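You operate a simulated robot arm through the tools that you are given. There is no shell and no other tool.

You are at the controls of a simulated robot arm. One attempt, no reset.

TASK
Power the coiler up, zero the counter and coil the rope on Slow.
Fine: put the brake back on when Done lights.

It is judged by the outcome, as a careful person would: the job done as asked, and still so three seconds after it is handed in. It fails if anything else is knocked over, pushed out of place, dropped, spilled or broken.

THE ROBOT
A 7-joint arm with a two-finger parallel gripper, fixed in place. Base frame: the origin is on the floor under the middle of its stand, x ahead of it, y to its left, z up. Lengths are in mm, angles in rad, forces in N, time in s.
With the tool pointing down near the work surface it reaches from about 300 to 700 mm from the base axis. Its first joint turns from -1.152 to 1.152 rad. Payload 1.57 kg.
The tool frame sits at the grasp point between the pads (the TCP): z along the fingers, y along the line on which they close. The tips reach 30 mm beyond it. The gripper opens to 110 mm. The fingers are 24 mm wide and 12 mm thick; the gripper's body (48 by 112 mm) begins 78 mm behind the TCP.
Orientation is told as [roll, pitch, yaw] about the base's x, y, z axes, in that order, counted from this pose: with the fingers straight down and closing along the base's y, the tool's x points along the base's -x, its y along +y and its z along -z.

THE INTERFACE
- The arm moves only by the tool step_arm. Its argument "commands" is a list of rows, each a list of 2 entries, a list of its own where there are three numbers: the shift along the tool's x, y, z in mm, then the turn, a rotation vector about the tool's x, y, z in rad. In form: [[[dx, dy, dz], [wx, wy, wz]], ...]. A call has 1 to 20 rows; each row is the pose to reach, as a shift and turn from the pose commanded when the call began, along the tool's axes at that moment. "claw" is the opening in per cent of the stroke, from 0 (shut) to 100 (fully open), set as the call begins (left out, the last holds). Rows are played at 5 a second. More than 50 mm and 0.15 rad between two rows, or a gripper value outside its range, and nothing of the call is played. A pose out of reach is approached as far as the arm can. The call stops where the force on the tool passes 90 N (or 10 N more than at its start, if that is more) or the arm is blocked; 0.2 s more then pass. Each finger travels about 108 mm/s and halts on what it meets, pressing with about 43 N; the grip force reading is that of the motor and also rises with nothing between the fingers. The clock runs only during rows and for 0.2 s after the last one: add rows that repeat a pose to give the fingers time. It gives the time, the measured TCP pose, the force on the tool (base axes), the opening and the grip force at its end, in the units of the frame above (readings bear some noise), with the torque about the TCP (base axes, N m) and any sound that the robot's microphone picked up.
- Cameras (640 x 400 px; columns grow to the right, rows downward): "scene" is fixed at [157.4, -382.9, 1407.4]; the picture's right is [0.85, -0.53, 0.00], its down [-0.27, -0.44, -0.86] and it looks along [0.45, 0.73, -0.52] (base axes); focal length 344 px, centre (320, 200). "wrist" rides on the gripper at [70, 16, -141] in the tool frame; the picture's right is [-0.23, 0.97, 0.00], its down [-0.86, -0.20, -0.48] and it looks along [-0.47, -0.11, 0.88] (tool axes); focal length 222 px, centre (320, 200). There is no depth. A picture from a camera that has moved, and an enlarged one, comes with that camera's place and axes in the base frame and with its lens.
- grab_frame(camera): a new picture of that camera. No time passes.
- inspect(camera, box): a new picture of the part [left, top, right, bottom] of that camera's present view, enlarged. No time passes.
- job_done(): hands the job in; it is judged then, once.

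Places have to be worked out from the pictures, the camera data and where the tool is seen. Open the gripper and draw the arm clear of the work before you hand the job in, unless the task says otherwise.

The tools are called after "Emit:" by a JSON object that holds its "op" and its "data". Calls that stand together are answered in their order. step_arm: Moves the arm, as the interface text tells. Its arguments: {"type":"object","properties":{"commands":{"type":"array"},"claw":{"type":"number"}},"required":["commands"]} The other tools are called the same way: grab_frame (camera) takes a picture; inspect (camera, box) takes an enlarged picture of a part of a camera's view; job_done () hands the job in.

At the start:

```text
time: 0.0
tcp_pos: [416.7, -36.0, 1148.2]
tool_rot: [0.001, 0.0, 0.0]
wrist_force: [0.3, -0.5, -0.3]
wrist_torque: [0.02, 0.0, -0.01]
gripper_width: 109.9
finger_force: 0.0
```

scene: 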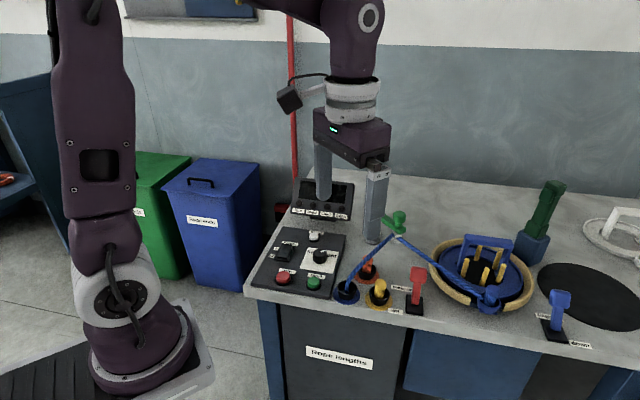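
wrist: 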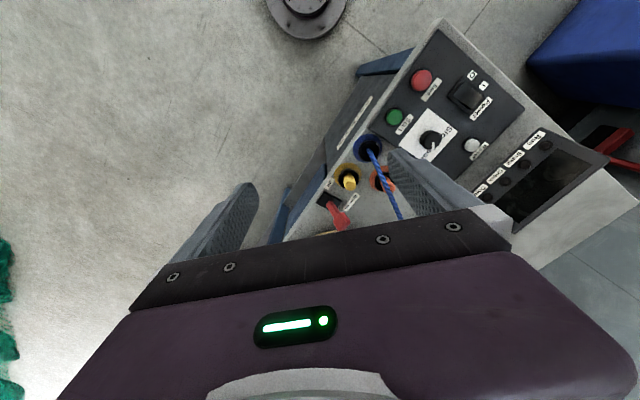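

I'll start by looking closely at the panel and the controls around it.

Emit:
{"op": "inspect", "data": {"camera": "scene", "box": [240, 170, 400, 310]}}

Emit:
{"op": "inspect", "data": {"camera": "scene", "box": [380, 170, 640, 350]}}

Emit:
{"op": "inspect", "data": {"camera": "wrist", "box": [300, 20, 620, 240]}}

```text
2.86 times, centred on (320, 240) of scene
camera zoom: at [157.4, -382.9, 1407.4], right [0.85, -0.53, 0.0], down [-0.27, -0.44, -0.86], along [0.45, 0.73, -0.52], focal length 983 px, centre (320, 86)
```

zoom: 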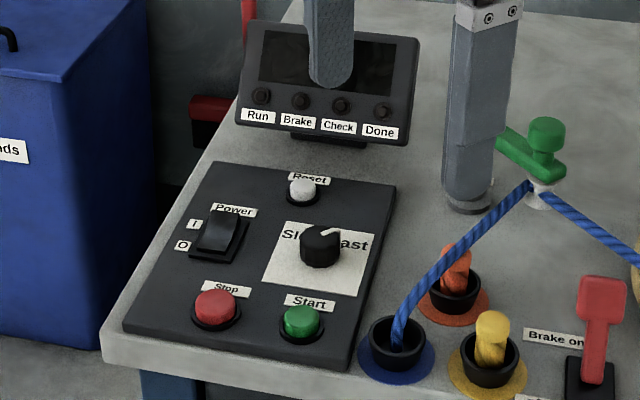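

```text
2.22 times, centred on (510, 260) of scene
camera zoom: at [157.4, -382.9, 1407.4], right [0.85, -0.53, 0.0], down [-0.27, -0.44, -0.86], along [0.45, 0.73, -0.52], focal length 764 px, centre (-102, 67)
```

zoom: 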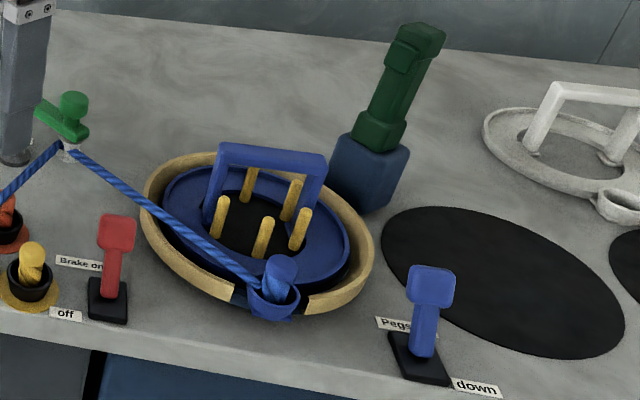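

```text
1.82 times, centred on (460, 130) of wrist
camera zoom: at [347.0, -20.3, 1291.5], right [0.23, 0.97, 0.0], down [0.86, -0.2, 0.48], along [0.47, -0.11, -0.88], focal length 404 px, centre (66, 327)
```

zoom: 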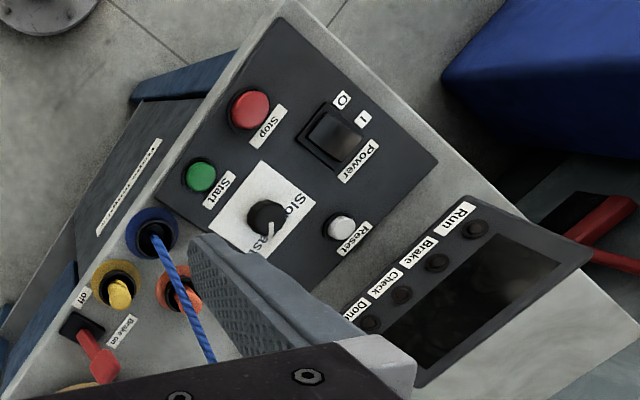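

The power switch triangulates to about (435, 233, 847), with the panel turned about 50° to the base. The knob is on Fast, and the brake lever leans back towards "on". I'll move the wrist camera over the panel, staying high, to get a better view.

Emit:
{"op": "step_arm", "data": {"commands": [[[0, 31, 10], [0, 0, 0]], [[0, 62, 20], [0, 0, 0]], [[0, 93, 40], [0, 0, 0]], [[0, 124, 55], [0, 0, 0]], [[0, 155, 70], [0, 0, 0]], [[0, 186, 80], [0, 0, 0]], [[0, 186, 80], [0, 0, 0]]]}}

Emit:
{"op": "grab_frame", "data": {"camera": "wrist"}}

Emit:
{"op": "grab_frame", "data": {"camera": "scene"}}

```text
time: 1.6
tcp_pos: [417.1, 149.1, 1068.6]
tool_rot: [-0.001, 0.0, 0.0]
wrist_force: [0.3, 0.0, 0.2]
wrist_torque: [-0.01, 0.01, 0.01]
gripper_width: 110.2
finger_force: 0.0
```

```text
taken
camera wrist: at [348.0, 166.0, 1210.9], right [0.23, 0.97, 0.0], down [0.85, -0.2, 0.48], along [0.47, -0.11, -0.88], focal length 222 px, centre (320, 200)
```

wrist: 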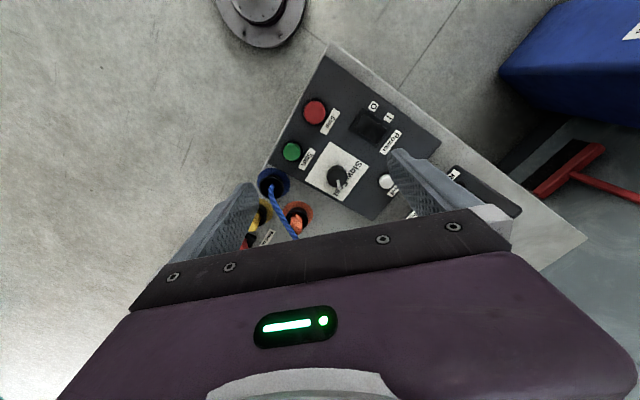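

```text
taken
```

scene: 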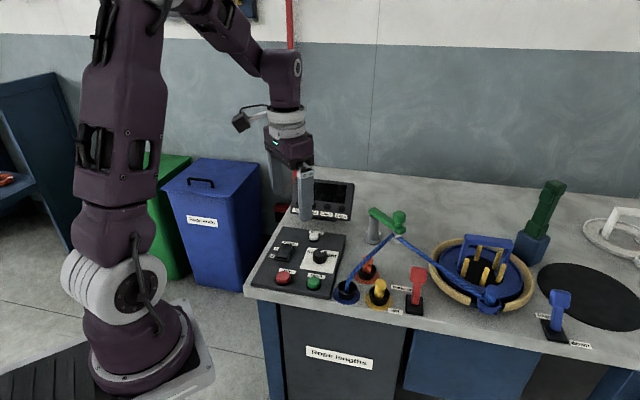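

Emit:
{"op": "inspect", "data": {"camera": "scene", "box": [330, 190, 460, 320]}}

Emit:
{"op": "inspect", "data": {"camera": "wrist", "box": [230, 40, 450, 260]}}

Emit:
{"op": "inspect", "data": {"camera": "scene", "box": [420, 220, 540, 320]}}

Emit:
{"op": "inspect", "data": {"camera": "scene", "box": [280, 170, 370, 230]}}

```text
3.08 times, centred on (395, 255) of scene
camera zoom: at [157.4, -382.8, 1407.4], right [0.85, -0.53, 0.0], down [-0.27, -0.44, -0.86], along [0.45, 0.73, -0.52], focal length 1058 px, centre (89, 31)
```

zoom: 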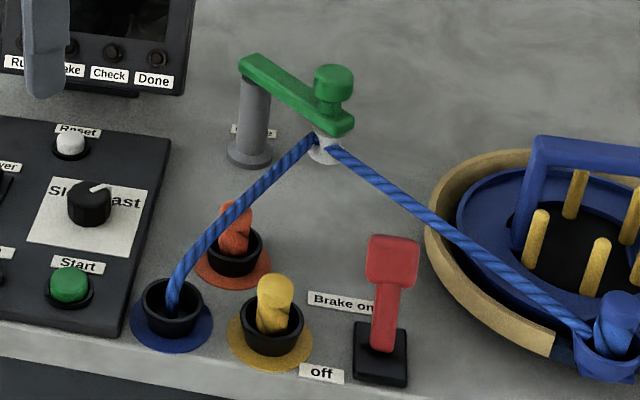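

```text
1.82 times, centred on (340, 150) of wrist
camera zoom: at [348.0, 166.0, 1210.9], right [0.23, 0.97, 0.0], down [0.85, -0.2, 0.48], along [0.47, -0.11, -0.88], focal length 404 px, centre (284, 291)
```

zoom: 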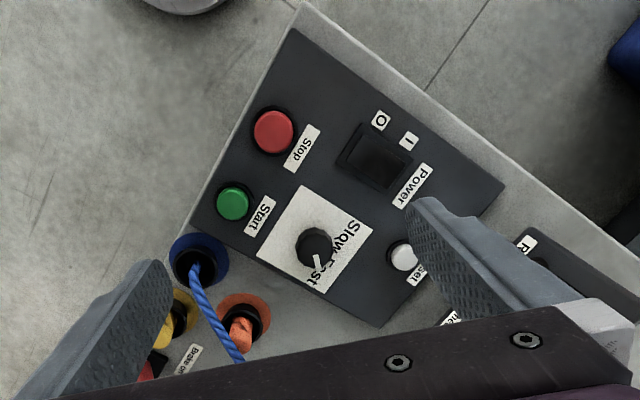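

```text
4.00 times, centred on (480, 270) of scene
camera zoom: at [157.4, -382.8, 1407.4], right [0.85, -0.53, 0.0], down [-0.27, -0.44, -0.86], along [0.45, 0.73, -0.52], focal length 1376 px, centre (-320, -80)
```

zoom: 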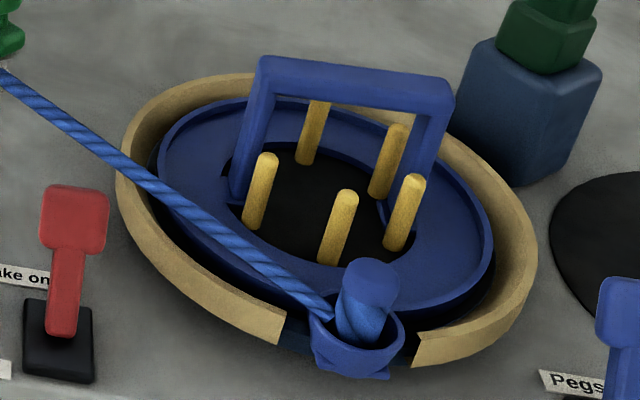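

```text
6.67 times, centred on (325, 200) of scene
camera zoom: at [157.4, -382.8, 1407.4], right [0.85, -0.53, 0.0], down [-0.27, -0.44, -0.86], along [0.45, 0.73, -0.52], focal length 2293 px, centre (287, 200)
```

zoom: 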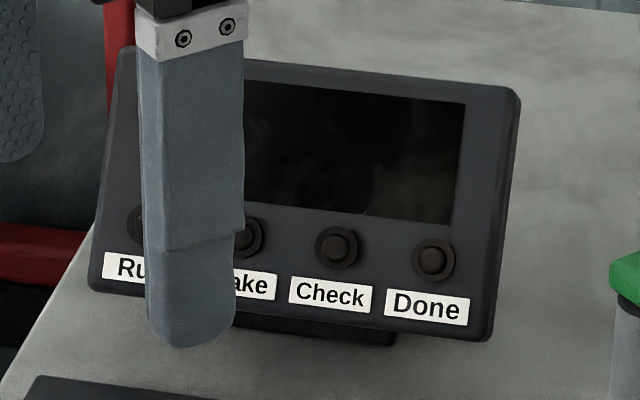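

The rocker's I end is the back end, away from the bench's front edge. I'll close the fingers and yaw the tool about 45° to line up with the panel while still high, then look again.

Emit:
{"op": "step_arm", "data": {"commands": [[[0, 0, 0], [0, 0, -0.13]], [[0, 0, 0], [0, 0, -0.26]], [[0, 0, 0], [0, 0, -0.39]], [[0, 0, 0], [0, 0, -0.52]], [[0, 0, 0], [0, 0, -0.65]], [[0, 0, 0], [0, 0, -0.785]], [[0, 0, 0], [0, 0, -0.785]]], "claw": 0}}

Emit:
{"op": "grab_frame", "data": {"camera": "wrist"}}

Emit:
{"op": "grab_frame", "data": {"camera": "scene"}}

```text
time: 3.2
tcp_pos: [417.1, 149.5, 1068.5]
tool_rot: [0.0, 0.0, 0.788]
wrist_force: [-0.3, -0.6, -0.5]
wrist_torque: [-0.02, 0.01, -0.01]
gripper_width: 0.0
finger_force: 21.3
```

```text
taken
camera wrist: at [356.0, 111.3, 1211.4], right [-0.53, 0.85, 0.0], down [0.75, 0.46, 0.48], along [0.41, 0.25, -0.88], focal length 222 px, centre (320, 200)
```

wrist: 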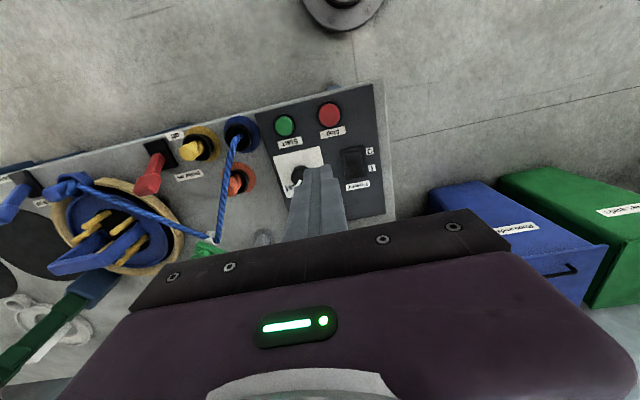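

```text
taken
```

scene: 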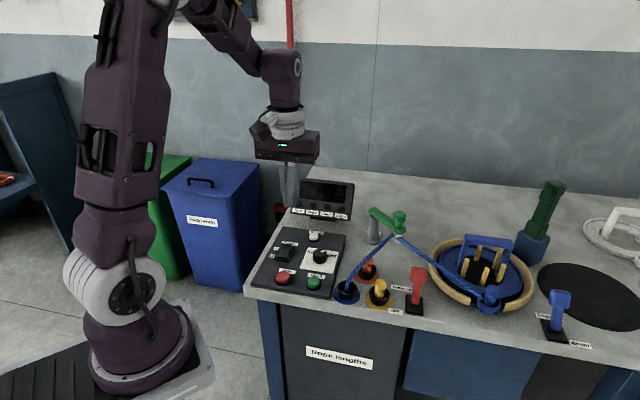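

Emit:
{"op": "inspect", "data": {"camera": "wrist", "box": [240, 80, 400, 180]}}

Emit:
{"op": "inspect", "data": {"camera": "wrist", "box": [0, 100, 280, 290]}}

Emit:
{"op": "inspect", "data": {"camera": "scene", "box": [240, 220, 350, 310]}}

```text
4.00 times, centred on (320, 130) of wrist
camera zoom: at [356.0, 111.3, 1211.4], right [-0.53, 0.85, 0.0], down [0.75, 0.46, 0.48], along [0.41, 0.25, -0.88], focal length 888 px, centre (320, 480)
```

zoom: 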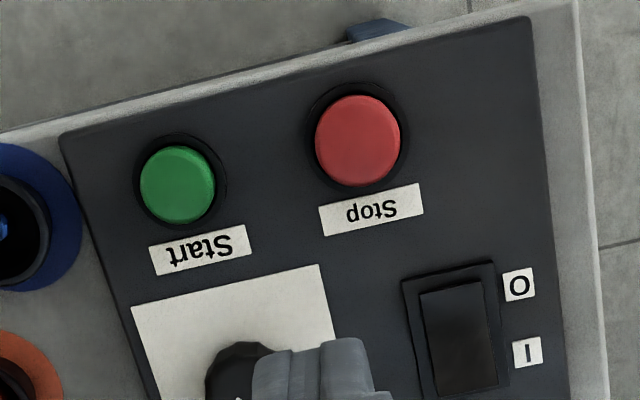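

```text
2.11 times, centred on (140, 195) of wrist
camera zoom: at [356.0, 111.3, 1211.4], right [-0.53, 0.85, 0.0], down [0.75, 0.46, 0.48], along [0.41, 0.25, -0.88], focal length 468 px, centre (699, 210)
```

zoom: 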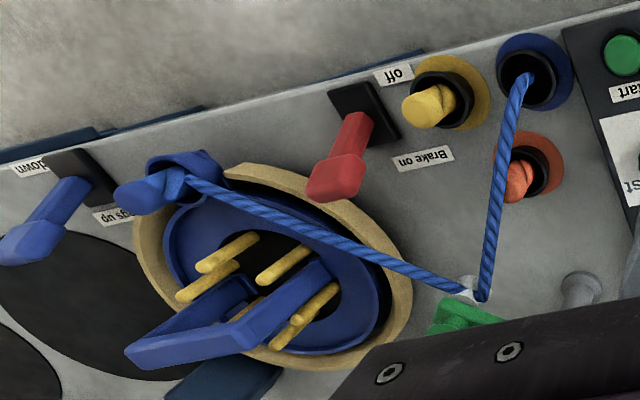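

```text
4.44 times, centred on (295, 265) of scene
camera zoom: at [157.4, -382.9, 1407.4], right [0.85, -0.53, 0.0], down [-0.27, -0.44, -0.86], along [0.45, 0.73, -0.52], focal length 1529 px, centre (431, -89)
```

zoom: 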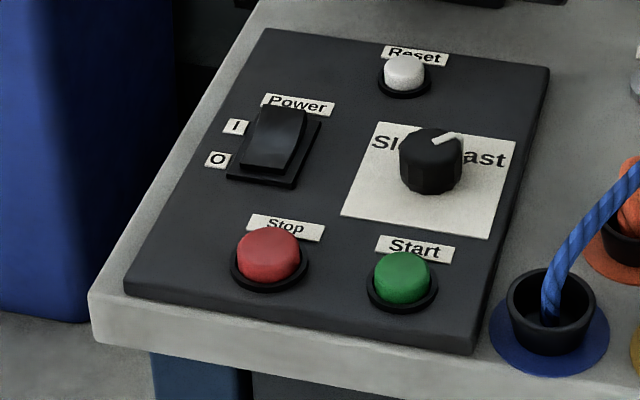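

The rocker's I end is raised, so power is off. Both levers lean back, which means brake on and pegs up. I put the I half of the rocker at about (440, 234) with its top near z 860, so I'll move above it with the fingers closed.

Emit:
{"op": "step_arm", "data": {"commands": [[[-20, 11, 20], [0, 0, 0]], [[-40, 22, 40], [0, 0, 0]], [[-58, 33, 70], [0, 0, 0]], [[-76, 43.4, 100], [0, 0, 0]], [[-76, 43.4, 135], [0, 0, 0]], [[-76, 43.4, 135], [0, 0, 0]]], "claw": 0}}

Emit:
{"op": "grab_frame", "data": {"camera": "wrist"}}

Emit:
{"op": "inspect", "data": {"camera": "scene", "box": [240, 180, 360, 300]}}

```text
time: 4.6
tcp_pos: [438.4, 234.4, 932.8]
tool_rot: [0.001, 0.0, 0.785]
wrist_force: [-0.7, 0.4, 0.5]
wrist_torque: [-0.02, 0.01, 0.03]
gripper_width: 0.1
finger_force: 21.5
```

```text
taken
camera wrist: at [377.8, 196.5, 1075.5], right [-0.53, 0.85, 0.0], down [0.75, 0.46, 0.48], along [0.41, 0.25, -0.88], focal length 222 px, centre (320, 200)
```

wrist: 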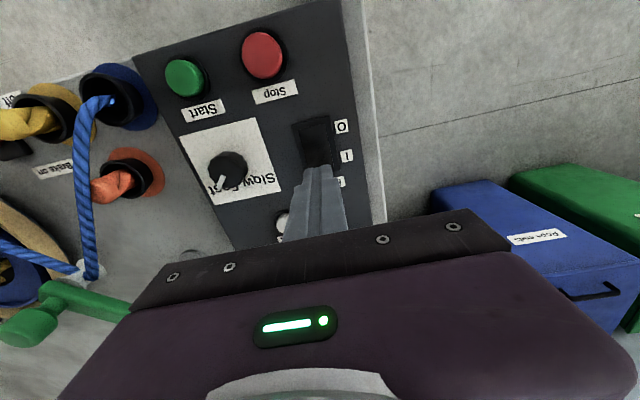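

```text
3.33 times, centred on (300, 240) of scene
camera zoom: at [157.4, -382.9, 1407.4], right [0.85, -0.53, 0.0], down [-0.27, -0.44, -0.86], along [0.45, 0.73, -0.52], focal length 1147 px, centre (387, 67)
```

zoom: 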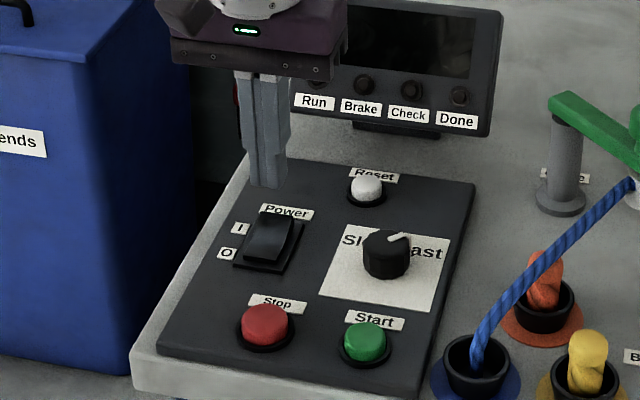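

The tip projects onto the I half of the rocker, slightly towards its centre. I'll shift a few mm towards I and descend until just above it.

Emit:
{"op": "step_arm", "data": {"commands": [[[-4, -2, 15], [0, 0, 0]], [[-4, -2, 25], [0, 0, 0]], [[-4, -2, 32], [0, 0, 0]], [[-4, -2, 32], [0, 0, 0]]], "claw": 0}}

Emit:
{"op": "inspect", "data": {"camera": "scene", "box": [250, 200, 330, 280]}}

Emit:
{"op": "inspect", "data": {"camera": "wrist", "box": [240, 60, 400, 220]}}

```text
time: 5.6
tcp_pos: [444.2, 235.6, 900.6]
tool_rot: [0.0, -0.001, 0.785]
wrist_force: [-0.2, 0.5, -0.3]
wrist_torque: [0.01, 0.02, -0.02]
gripper_width: 0.0
finger_force: 21.5
```

```text
5.00 times, centred on (290, 240) of scene
camera zoom: at [157.4, -382.9, 1407.4], right [0.85, -0.53, 0.0], down [-0.27, -0.44, -0.86], along [0.45, 0.73, -0.52], focal length 1720 px, centre (470, 0)
```

zoom: 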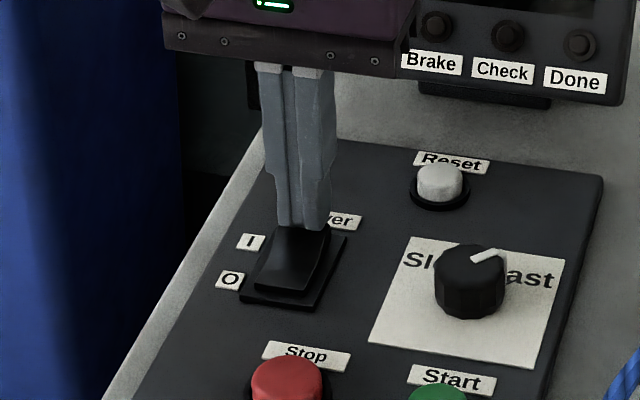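

```text
2.50 times, centred on (320, 140) of wrist
camera zoom: at [382.9, 197.7, 1043.7], right [-0.53, 0.85, 0.0], down [0.75, 0.46, 0.48], along [0.41, 0.25, -0.88], focal length 555 px, centre (320, 350)
```

zoom: 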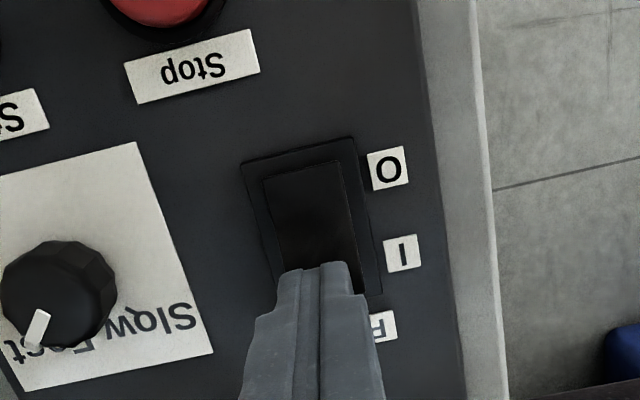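

The tip is just above the rocker's I end and lined up with it. I'll press down in small steps.

Emit:
{"op": "step_arm", "data": {"commands": [[[0, 0, 3], [0, 0, 0]], [[0, 0, 6], [0, 0, 0]], [[0, 0, 9], [0, 0, 0]], [[0, 0, 11], [0, 0, 0]], [[0, 0, 11], [0, 0, 0]]], "claw": 0}}

Emit:
{"op": "inspect", "data": {"camera": "scene", "box": [250, 170, 360, 280]}}

```text
time: 6.8
tcp_pos: [445.4, 235.1, 893.8]
tool_rot: [-0.001, -0.002, 0.786]
wrist_force: [-7.5, -3.3, 59.8]
wrist_torque: [-0.57, 0.75, 0.12]
gripper_width: 0.1
finger_force: 21.5
```

```text
3.64 times, centred on (305, 225) of scene
camera zoom: at [156.4, -383.4, 1407.3], right [0.85, -0.53, 0.0], down [-0.27, -0.44, -0.86], along [0.45, 0.73, -0.52], focal length 1251 px, centre (374, 109)
```

zoom: 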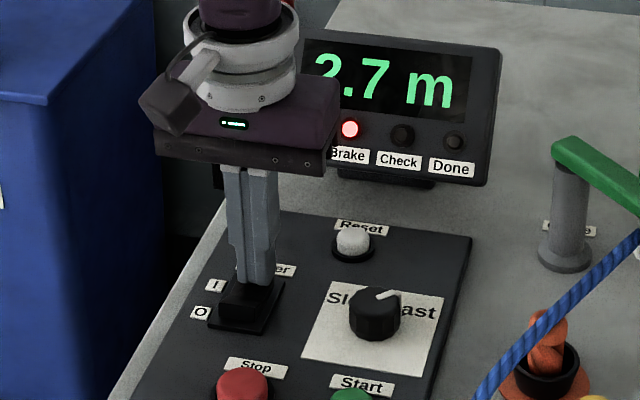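

Power is on: the display reads 2.7 m and the Brake lamp is lit. I'll lift off straight up.

Emit:
{"op": "step_arm", "data": {"commands": [[[0, 0, -8], [0, 0, 0]], [[0, 0, -25], [0, 0, 0]], [[0, 0, -50], [0, 0, 0]], [[0, 0, -50], [0, 0, 0]]], "claw": 0}}

Emit:
{"op": "grab_frame", "data": {"camera": "scene"}}

Emit:
{"op": "inspect", "data": {"camera": "scene", "box": [240, 170, 360, 300]}}

Emit:
{"op": "inspect", "data": {"camera": "wrist", "box": [160, 20, 400, 240]}}

```text
time: 7.8
tcp_pos: [445.4, 234.8, 941.1]
tool_rot: [-0.001, -0.001, 0.787]
wrist_force: [0.2, -0.9, -0.6]
wrist_torque: [-0.02, 0.02, 0.02]
gripper_width: 0.0
finger_force: 20.6
```

```text
taken
```

scene: 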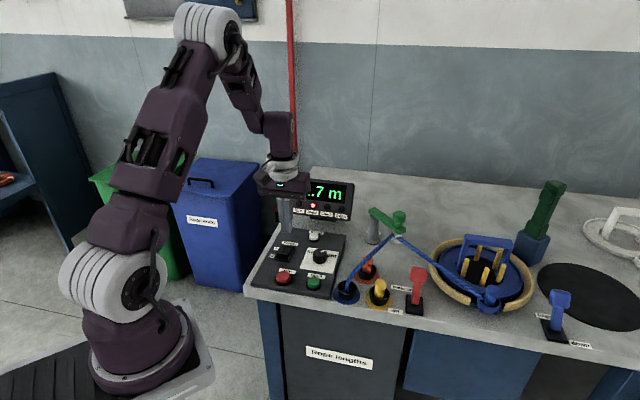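

```text
3.08 times, centred on (300, 235) of scene
camera zoom: at [157.4, -382.9, 1407.4], right [0.85, -0.53, 0.0], down [-0.27, -0.44, -0.86], along [0.45, 0.73, -0.52], focal length 1058 px, centre (382, 92)
```

zoom: 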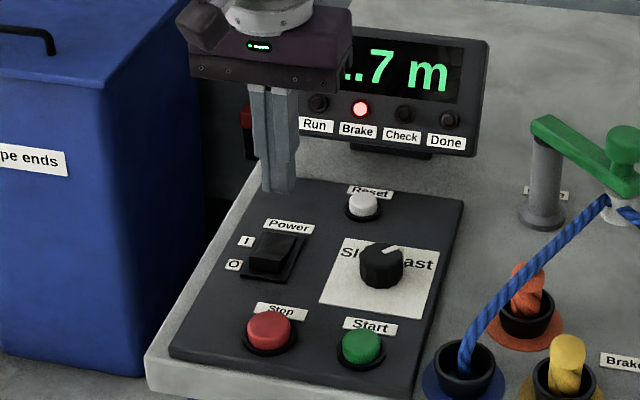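

```text
1.82 times, centred on (280, 130) of wrist
camera zoom: at [384.1, 197.0, 1083.4], right [-0.53, 0.85, 0.0], down [0.75, 0.46, 0.48], along [0.41, 0.25, -0.88], focal length 404 px, centre (393, 327)
```

zoom: 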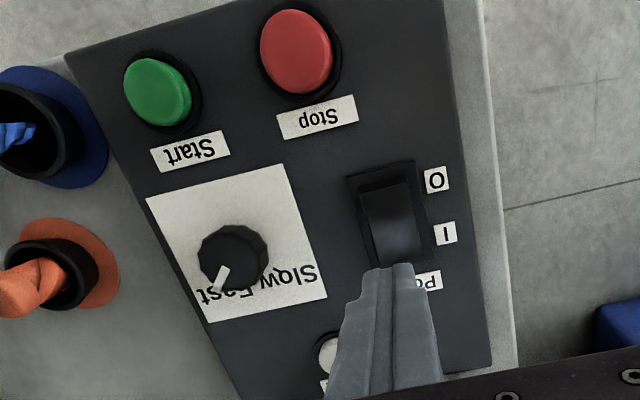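

The rocker has stayed on I. I estimate the Reset button at about (523, 239.5) with its top near z 864, so I'll move above it.

Emit:
{"op": "step_arm", "data": {"commands": [[[-20, -17, 0], [0, 0, 0]], [[-40, -34, 0], [0, 0, 0]], [[-58.1, -51.6, 0], [0, 0, 0]], [[-58.1, -51.6, 20], [0, 0, 0]], [[-58.1, -51.6, 33], [0, 0, 0]], [[-58.1, -51.6, 33], [0, 0, 0]]], "claw": 0}}

Emit:
{"op": "inspect", "data": {"camera": "scene", "box": [270, 180, 360, 270]}}

Emit:
{"op": "inspect", "data": {"camera": "wrist", "box": [220, 60, 420, 220]}}

```text
time: 9.2
tcp_pos: [520.5, 240.8, 907.2]
tool_rot: [-0.001, 0.001, 0.787]
wrist_force: [0.3, -0.3, 0.2]
wrist_torque: [0.04, 0.0, -0.02]
gripper_width: 0.3
finger_force: 21.4
```

```text
4.44 times, centred on (315, 225) of scene
camera zoom: at [157.4, -382.9, 1407.4], right [0.85, -0.53, 0.0], down [-0.27, -0.44, -0.86], along [0.45, 0.73, -0.52], focal length 1529 px, centre (342, 89)
```

zoom: 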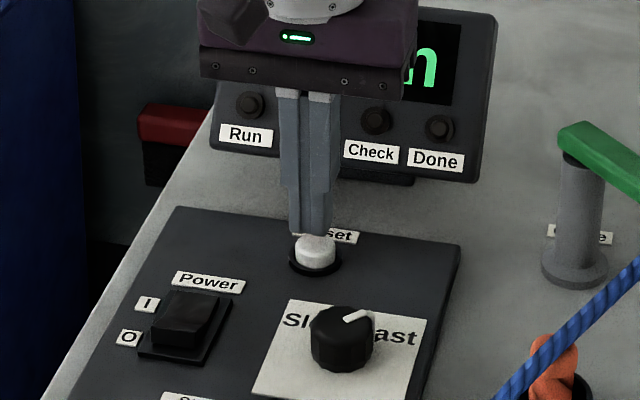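

```text
2.50 times, centred on (320, 140) of wrist
camera zoom: at [460.7, 202.0, 1050.3], right [-0.53, 0.85, 0.0], down [0.75, 0.46, 0.48], along [0.41, 0.25, -0.88], focal length 555 px, centre (320, 350)
```

zoom: 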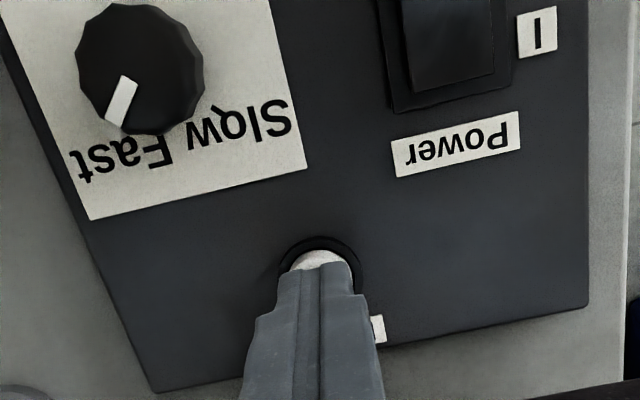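

The tip is over the Reset button to within a couple of mm. I'll press it gently.

Emit:
{"op": "step_arm", "data": {"commands": [[[0, -1.5, 6], [0, 0, 0]], [[0, -1.5, 10], [0, 0, 0]], [[0, -1.5, 13], [0, 0, 0]], [[0, -1.5, 16], [0, 0, 0]], [[0, -1.5, 16], [0, 0, 0]]], "claw": 0}}

Emit:
{"op": "inspect", "data": {"camera": "scene", "box": [270, 180, 360, 270]}}

Emit:
{"op": "inspect", "data": {"camera": "wrist", "box": [220, 60, 420, 220]}}

```text
time: 10.4
tcp_pos: [522.9, 238.4, 892.5]
tool_rot: [-0.001, -0.001, 0.786]
wrist_force: [-1.0, 0.8, 1.5]
wrist_torque: [0.04, 0.02, -0.02]
gripper_width: 0.2
finger_force: 21.4
```

```text
4.44 times, centred on (315, 225) of scene
camera zoom: at [157.4, -382.9, 1407.4], right [0.85, -0.53, 0.0], down [-0.27, -0.44, -0.86], along [0.45, 0.73, -0.52], focal length 1529 px, centre (342, 89)
```

zoom: 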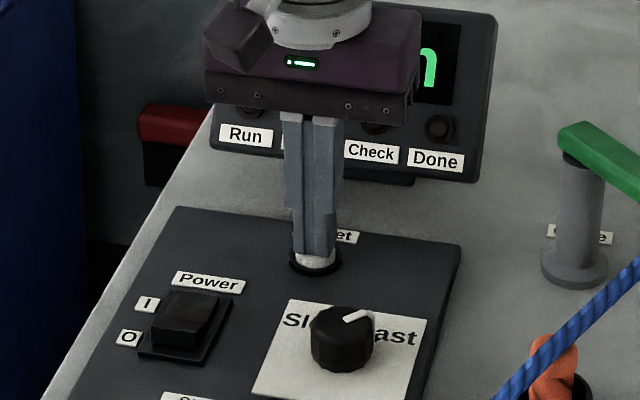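

```text
2.50 times, centred on (320, 140) of wrist
camera zoom: at [462.5, 201.1, 1034.8], right [-0.53, 0.85, 0.0], down [0.75, 0.46, 0.48], along [0.41, 0.25, -0.88], focal length 555 px, centre (320, 350)
```

zoom: 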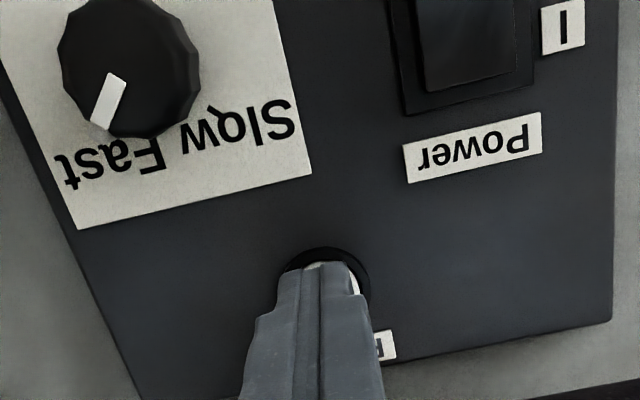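

It is only just touching, at about 1.5 N. I'll press a few mm further.

Emit:
{"op": "step_arm", "data": {"commands": [[[0, 0.5, 2], [0, 0, 0]], [[0, 0.5, 4], [0, 0, 0]], [[0, 0.5, 6], [0, 0, 0]], [[0, 0.5, 6], [0, 0, 0]]], "claw": 0}}

Emit:
{"op": "inspect", "data": {"camera": "scene", "box": [270, 180, 360, 270]}}

```text
time: 11.4
tcp_pos: [522.7, 240.2, 886.2]
tool_rot: [-0.002, 0.0, 0.786]
wrist_force: [0.0, -4.3, 15.1]
wrist_torque: [-0.02, -0.04, -0.02]
gripper_width: 0.0
finger_force: 21.1
heard: click
```

```text
4.44 times, centred on (315, 225) of scene
camera zoom: at [157.1, -383.1, 1407.3], right [0.85, -0.53, 0.0], down [-0.27, -0.44, -0.86], along [0.45, 0.73, -0.52], focal length 1529 px, centre (342, 89)
```

zoom: 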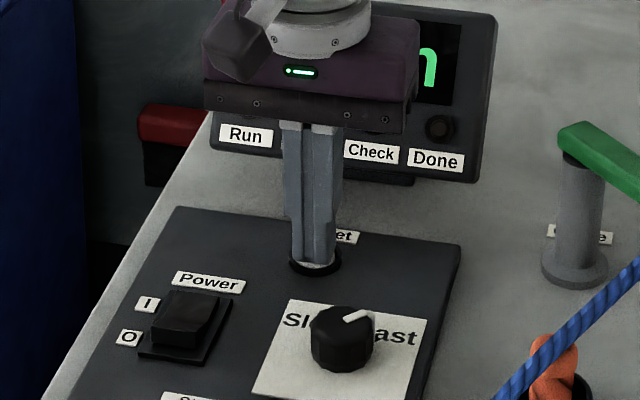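

The Reset clicked. I'll lift off and swing the arm towards the front so I can read the display.

Emit:
{"op": "step_arm", "data": {"commands": [[[0, 0, -10], [0, 0, 0]], [[0, 0, -40], [0, 0, 0]], [[10, 0, -75], [0, 0, 0]], [[45, -5, -95], [0, 0, 0]], [[85, -10, -110], [0, 0, 0]], [[85, -10, -110], [0, 0, 0]]], "claw": 0}}

Emit:
{"op": "inspect", "data": {"camera": "scene", "box": [240, 160, 370, 300]}}

Emit:
{"op": "grab_frame", "data": {"camera": "wrist"}}

```text
time: 12.8
tcp_pos: [470.2, 172.6, 997.5]
tool_rot: [0.0, 0.0, 0.786]
wrist_force: [-0.5, 0.8, 0.2]
wrist_torque: [0.02, 0.01, 0.04]
gripper_width: 0.0
finger_force: 21.2
```

```text
2.86 times, centred on (305, 230) of scene
camera zoom: at [157.4, -382.9, 1407.4], right [0.85, -0.53, 0.0], down [-0.27, -0.44, -0.86], along [0.45, 0.73, -0.52], focal length 983 px, centre (363, 114)
```

zoom: 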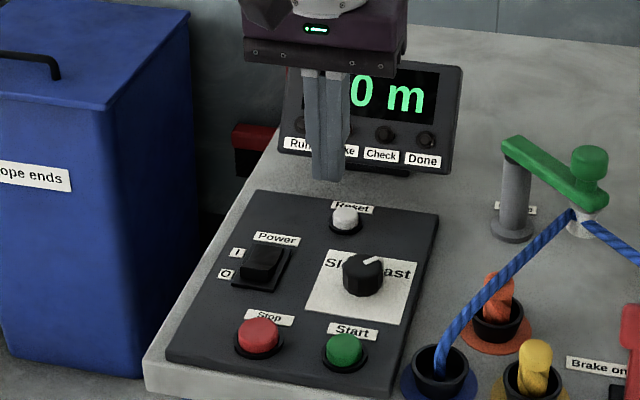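

```text
taken
camera wrist: at [409.0, 135.1, 1138.6], right [-0.53, 0.85, 0.0], down [0.75, 0.46, 0.48], along [0.41, 0.25, -0.88], focal length 222 px, centre (320, 200)
```

wrist: 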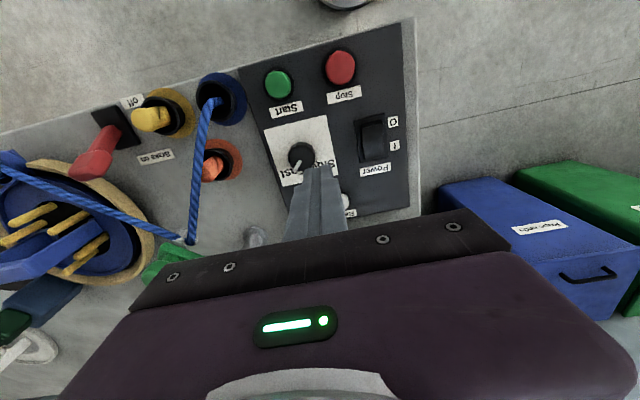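

The counter shows ".0 m", so the reset worked. Next is the knob, which points to Fast at about -3° in the base frame, with Slow roughly 90° counter-clockwise. I'll yaw back to 0, open the fingers to about 60 mm and hover above the knob at about (491, 160).

Emit:
{"op": "step_arm", "data": {"commands": [[[-1, -4, 0], [0, 0, 0.13]], [[-2, -8, 0], [0, 0, 0.26]], [[-3, -12, 0], [0, 0, 0.39]], [[-4, -16, 5], [0, 0, 0.52]], [[-5, -20, 10], [0, 0, 0.65]], [[-5.8, -23.6, 15], [0, 0, 0.786]], [[-5.8, -23.6, 15], [0, 0, 0.786]]], "claw": 55}}

Emit:
{"op": "grab_frame", "data": {"camera": "wrist"}}

Emit:
{"op": "inspect", "data": {"camera": "wrist", "box": [240, 100, 400, 220]}}

Emit:
{"op": "inspect", "data": {"camera": "scene", "box": [270, 180, 370, 280]}}

```text
time: 14.4
tcp_pos: [489.5, 160.0, 982.0]
tool_rot: [0.0, -0.001, -0.004]
wrist_force: [0.4, 0.3, -0.3]
wrist_torque: [-0.02, -0.03, -0.02]
gripper_width: 60.5
finger_force: 0.1
```

```text
taken
camera wrist: at [421.2, 176.2, 1123.5], right [0.23, 0.97, 0.0], down [0.85, -0.2, 0.48], along [0.47, -0.11, -0.88], focal length 222 px, centre (320, 200)
```

wrist: 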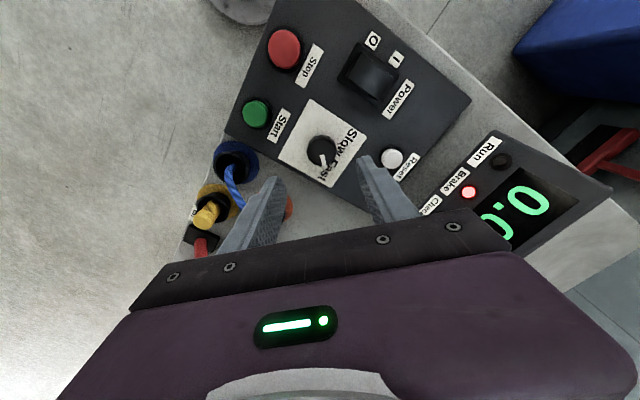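

```text
3.33 times, centred on (320, 160) of wrist
camera zoom: at [421.2, 176.2, 1123.5], right [0.23, 0.97, 0.0], down [0.85, -0.2, 0.48], along [0.47, -0.11, -0.88], focal length 740 px, centre (320, 333)
```

zoom: 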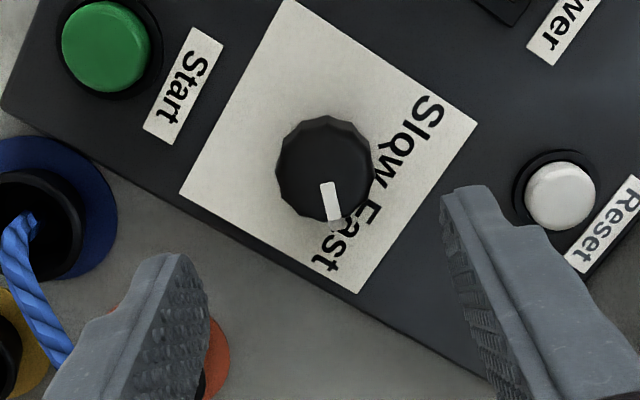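

```text
4.00 times, centred on (320, 230) of scene
camera zoom: at [157.4, -382.9, 1407.4], right [0.85, -0.53, 0.0], down [-0.27, -0.44, -0.86], along [0.45, 0.73, -0.52], focal length 1376 px, centre (320, 80)
```

zoom: 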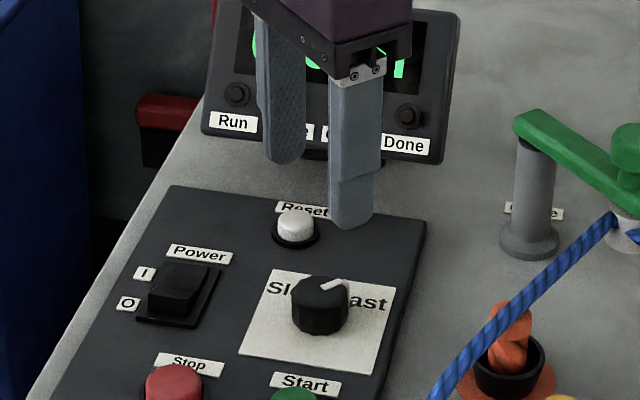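

The display reads 0.0. The knob centre comes out at about (492, 159) with its top near z 880, so I'll come down to just above it and recheck the alignment.

Emit:
{"op": "step_arm", "data": {"commands": [[[-2, -1, 25], [0, 0, 0]], [[-2, -1, 50], [0, 0, 0]], [[-2, -1, 65], [0, 0, 0]], [[-2, -1, 65], [0, 0, 0]]], "claw": 55}}

Emit:
{"op": "inspect", "data": {"camera": "wrist", "box": [200, 80, 440, 240]}}

Emit:
{"op": "inspect", "data": {"camera": "scene", "box": [270, 200, 370, 300]}}

```text
time: 15.4
tcp_pos: [490.3, 158.6, 916.7]
tool_rot: [0.001, 0.001, -0.001]
wrist_force: [-0.4, 0.6, 1.1]
wrist_torque: [-0.01, -0.03, -0.02]
gripper_width: 60.7
finger_force: 0.0
```

```text
2.50 times, centred on (320, 160) of wrist
camera zoom: at [420.8, 175.7, 1058.8], right [0.23, 0.97, 0.0], down [0.85, -0.2, 0.48], along [0.47, -0.11, -0.88], focal length 555 px, centre (320, 300)
```

zoom: 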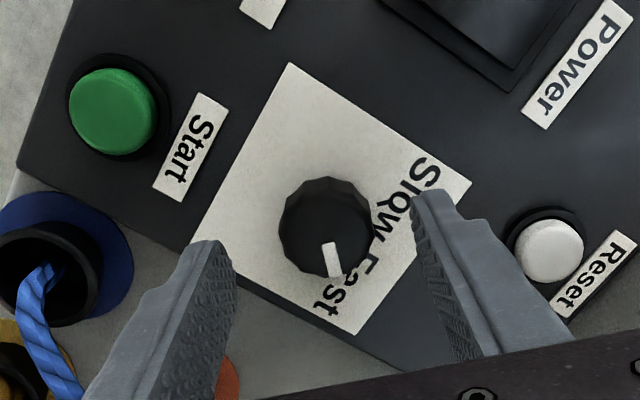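

```text
4.00 times, centred on (320, 250) of scene
camera zoom: at [157.4, -382.9, 1407.4], right [0.85, -0.53, 0.0], down [-0.27, -0.44, -0.86], along [0.45, 0.73, -0.52], focal length 1376 px, centre (320, 0)
```

zoom: 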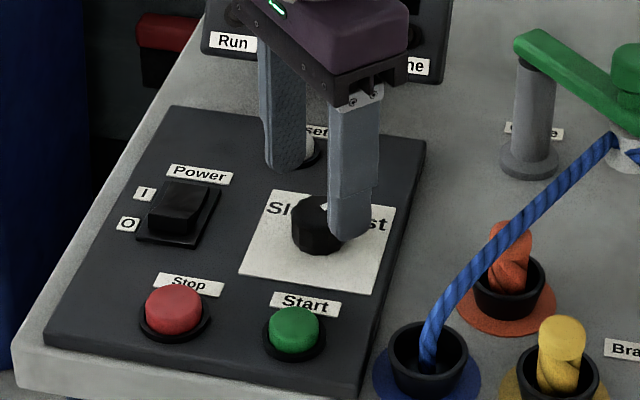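

Alignment is within 2–3 mm. I'll lower the open fingers around the knob with the tips at about z 860, keeping clear of the panel.

Emit:
{"op": "step_arm", "data": {"commands": [[[-1.5, 0.5, 8], [0, 0, 0]], [[-1.5, 0.5, 16], [0, 0, 0]], [[-1.5, 0.5, 22], [0, 0, 0]], [[-1.5, 0.5, 27], [0, 0, 0]], [[-1.5, 0.5, 27], [0, 0, 0]]], "claw": 55}}

Emit:
{"op": "inspect", "data": {"camera": "wrist", "box": [200, 80, 440, 240]}}

Emit:
{"op": "inspect", "data": {"camera": "scene", "box": [270, 200, 370, 300]}}

```text
time: 16.6
tcp_pos: [492.7, 159.4, 889.0]
tool_rot: [0.0, 0.001, -0.001]
wrist_force: [0.2, 0.8, 0.0]
wrist_torque: [-0.02, -0.01, 0.01]
gripper_width: 60.5
finger_force: 0.1
```

```text
2.50 times, centred on (320, 160) of wrist
camera zoom: at [423.6, 175.2, 1031.4], right [0.23, 0.97, 0.0], down [0.85, -0.2, 0.48], along [0.47, -0.11, -0.88], focal length 555 px, centre (320, 300)
```

zoom: 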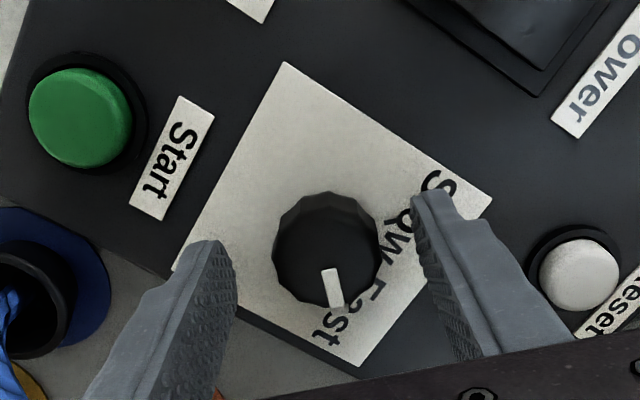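

```text
4.00 times, centred on (320, 250) of scene
camera zoom: at [157.4, -382.9, 1407.4], right [0.85, -0.53, 0.0], down [-0.27, -0.44, -0.86], along [0.45, 0.73, -0.52], focal length 1376 px, centre (320, 0)
```

zoom: 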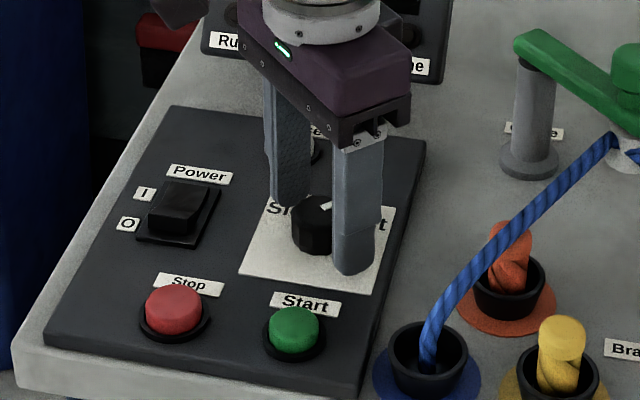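

The knob sits centred between the fingertips. I'll close on it.

Emit:
{"op": "step_arm", "data": {"commands": [[[0, 0, 0], [0, 0, 0]], [[0, 0, 0], [0, 0, 0]], [[0, 0, 0], [0, 0, 0]], [[0, 0, 0], [0, 0, 0]]], "claw": 0}}

Emit:
{"op": "inspect", "data": {"camera": "wrist", "box": [200, 80, 440, 240]}}

```text
time: 17.6
tcp_pos: [494.5, 161.6, 889.5]
tool_rot: [0.002, -0.001, 0.001]
wrist_force: [0.0, 24.1, -9.7]
wrist_torque: [0.9, -0.36, 0.02]
gripper_width: 33.3
finger_force: 41.1
```

```text
2.50 times, centred on (320, 160) of wrist
camera zoom: at [423.4, 176.8, 1031.4], right [0.23, 0.97, 0.0], down [0.85, -0.2, 0.48], along [0.47, -0.11, -0.88], focal length 555 px, centre (320, 300)
```

zoom: 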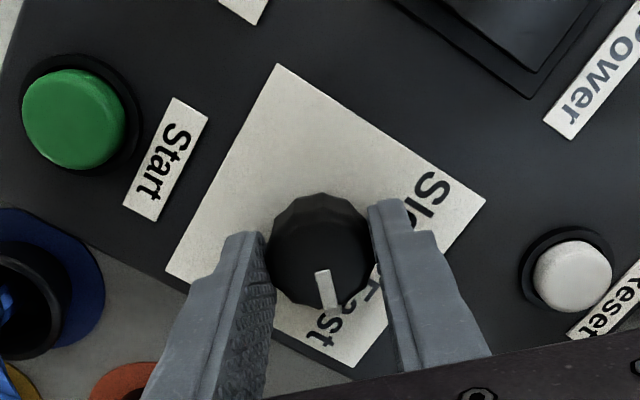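

Gripped at 33 mm. The 24 N side load says the knob centre is about 2 mm further in +y, so I'll shift to relieve it and start turning counter-clockwise about 45°, then check.

Emit:
{"op": "step_arm", "data": {"commands": [[[0, 2.2, 0], [0, 0, 0]], [[0, 2.2, 0], [0, 0, -0.1]], [[0, 2.2, 0], [0, 0, -0.2]], [[0, 2.2, 0], [0, 0, -0.3]], [[0, 2.2, 0], [0, 0, -0.4]], [[0, 2.2, 0], [0, 0, -0.5]], [[0, 2.2, 0], [0, 0, -0.6]], [[0, 2.2, 0], [0, 0, -0.7]], [[0, 2.2, 0], [0, 0, -0.8]], [[0, 2.2, 0], [0, 0, -0.8]]], "claw": 0}}

Emit:
{"op": "inspect", "data": {"camera": "wrist", "box": [200, 80, 440, 240]}}

```text
time: 19.8
tcp_pos: [493.3, 162.0, 889.7]
tool_rot: [0.0, 0.0, 0.802]
wrist_force: [-4.1, 8.1, -4.6]
wrist_torque: [-0.35, 0.55, 0.05]
gripper_width: 33.3
finger_force: 41.0
```

```text
2.50 times, centred on (320, 160) of wrist
camera zoom: at [433.2, 122.1, 1031.5], right [-0.54, 0.84, 0.0], down [0.74, 0.48, 0.48], along [0.4, 0.26, -0.88], focal length 555 px, centre (320, 300)
```

zoom: 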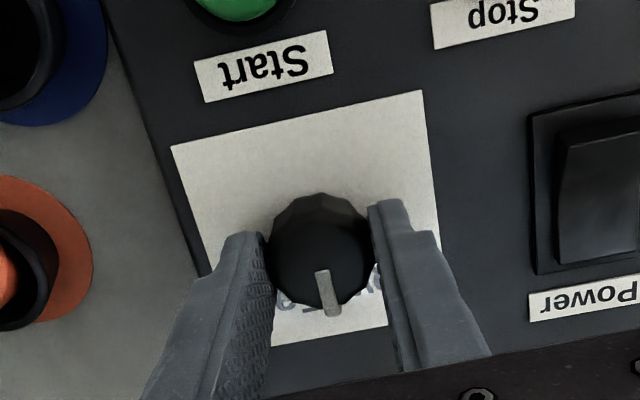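

The knob turned with the grip and now points straight back, halfway between the labels. I'll continue another 46° to Slow.

Emit:
{"op": "step_arm", "data": {"commands": [[[0, 0, 0], [0, 0, -0.1]], [[0, 0, 0], [0, 0, -0.2]], [[0, 0, 0], [0, 0, -0.3]], [[0, 0, 0], [0, 0, -0.4]], [[0, 0, 0], [0, 0, -0.5]], [[0, 0, 0], [0, 0, -0.6]], [[0, 0, 0], [0, 0, -0.7]], [[0, 0, 0], [0, 0, -0.8]], [[0, 0, 0], [0, 0, -0.8]]], "claw": 0}}

Emit:
{"op": "inspect", "data": {"camera": "wrist", "box": [200, 80, 440, 240]}}

Emit:
{"op": "inspect", "data": {"camera": "scene", "box": [270, 200, 370, 300]}}

```text
time: 21.8
tcp_pos: [494.0, 160.9, 890.2]
tool_rot: [0.0, 0.002, 1.597]
wrist_force: [1.4, 3.8, 1.1]
wrist_torque: [0.53, 0.05, -0.52]
gripper_width: 33.0
finger_force: 40.9
```

```text
2.50 times, centred on (320, 160) of wrist
camera zoom: at [479.3, 90.3, 1031.6], right [-0.98, 0.2, 0.0], down [0.17, 0.86, 0.48], along [0.1, 0.47, -0.88], focal length 555 px, centre (320, 300)
```

zoom: 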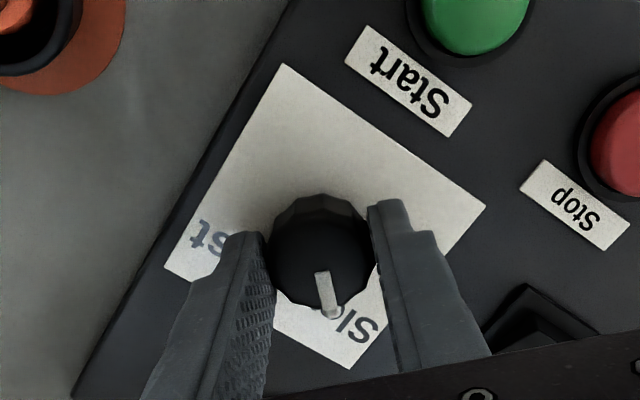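

```text
4.00 times, centred on (320, 250) of scene
camera zoom: at [157.4, -382.8, 1407.4], right [0.85, -0.53, 0.0], down [-0.27, -0.44, -0.86], along [0.45, 0.73, -0.52], focal length 1376 px, centre (320, 0)
```

zoom: 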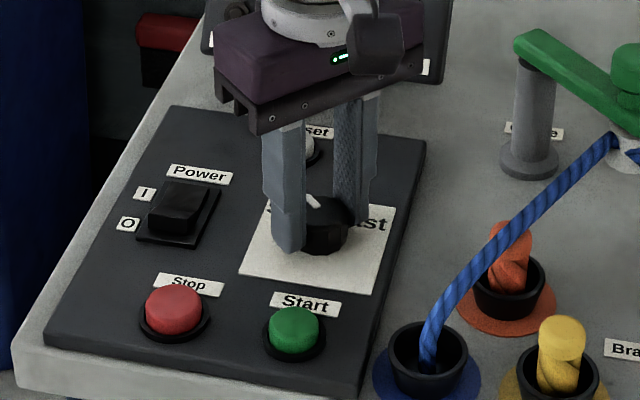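

The view of the plate is now an exact quarter-turn from the start, so the pointer is at Slow, and the torque suggests it's at its stop. I'll release and lift away to verify.

Emit:
{"op": "step_arm", "data": {"commands": [[[0, 0, 0], [0, 0, 0]], [[0, 0, 0], [0, 0, 0]], [[0, 0, 0], [0, 0, 0]], [[0, 0, -20], [0, 0, 0]], [[0, 0, -50], [0, 0, 0]], [[0, 0, -90], [0, 0, 0]], [[0, 0, -90], [0, 0, 0]]], "claw": 55}}

Emit:
{"op": "grab_frame", "data": {"camera": "wrist"}}

Emit:
{"op": "inspect", "data": {"camera": "wrist", "box": [240, 80, 400, 200]}}

Emit:
{"op": "inspect", "data": {"camera": "scene", "box": [270, 200, 370, 300]}}

```text
time: 23.4
tcp_pos: [491.2, 161.3, 978.5]
tool_rot: [0.001, 0.0, 1.598]
wrist_force: [0.4, -0.3, 0.2]
wrist_torque: [-0.03, -0.03, 0.01]
gripper_width: 60.5
finger_force: 0.1
```

```text
taken
camera wrist: at [476.8, 91.0, 1120.8], right [-0.98, 0.2, 0.0], down [0.18, 0.86, 0.48], along [0.1, 0.47, -0.88], focal length 222 px, centre (320, 200)
```

wrist: 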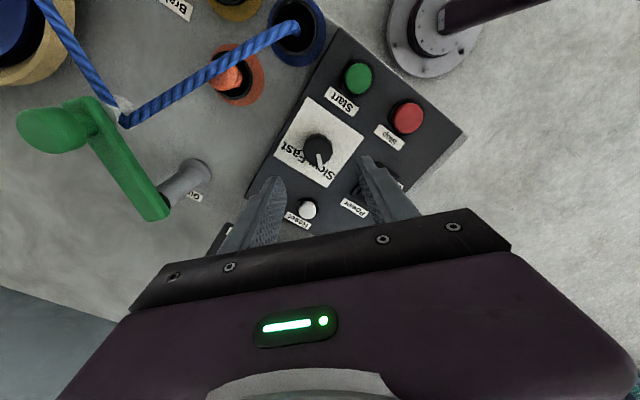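

```text
3.33 times, centred on (320, 140) of wrist
camera zoom: at [476.8, 91.0, 1120.8], right [-0.98, 0.2, 0.0], down [0.18, 0.86, 0.48], along [0.1, 0.47, -0.88], focal length 740 px, centre (320, 400)
```

zoom: 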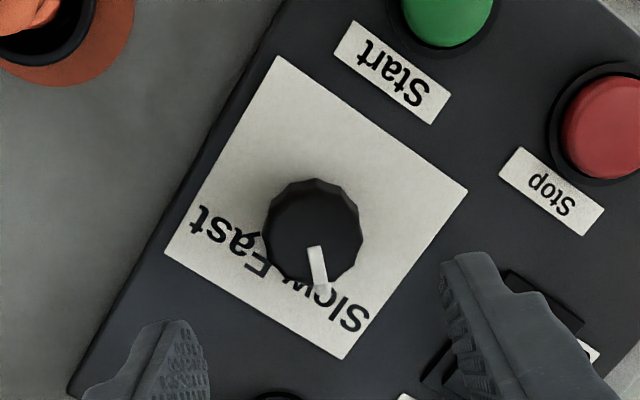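

```text
4.00 times, centred on (320, 250) of scene
camera zoom: at [157.4, -382.9, 1407.4], right [0.85, -0.53, 0.0], down [-0.27, -0.44, -0.86], along [0.45, 0.73, -0.52], focal length 1376 px, centre (320, 0)
```

zoom: 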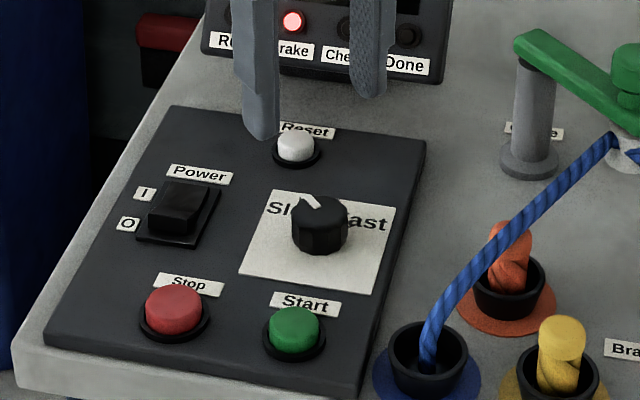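

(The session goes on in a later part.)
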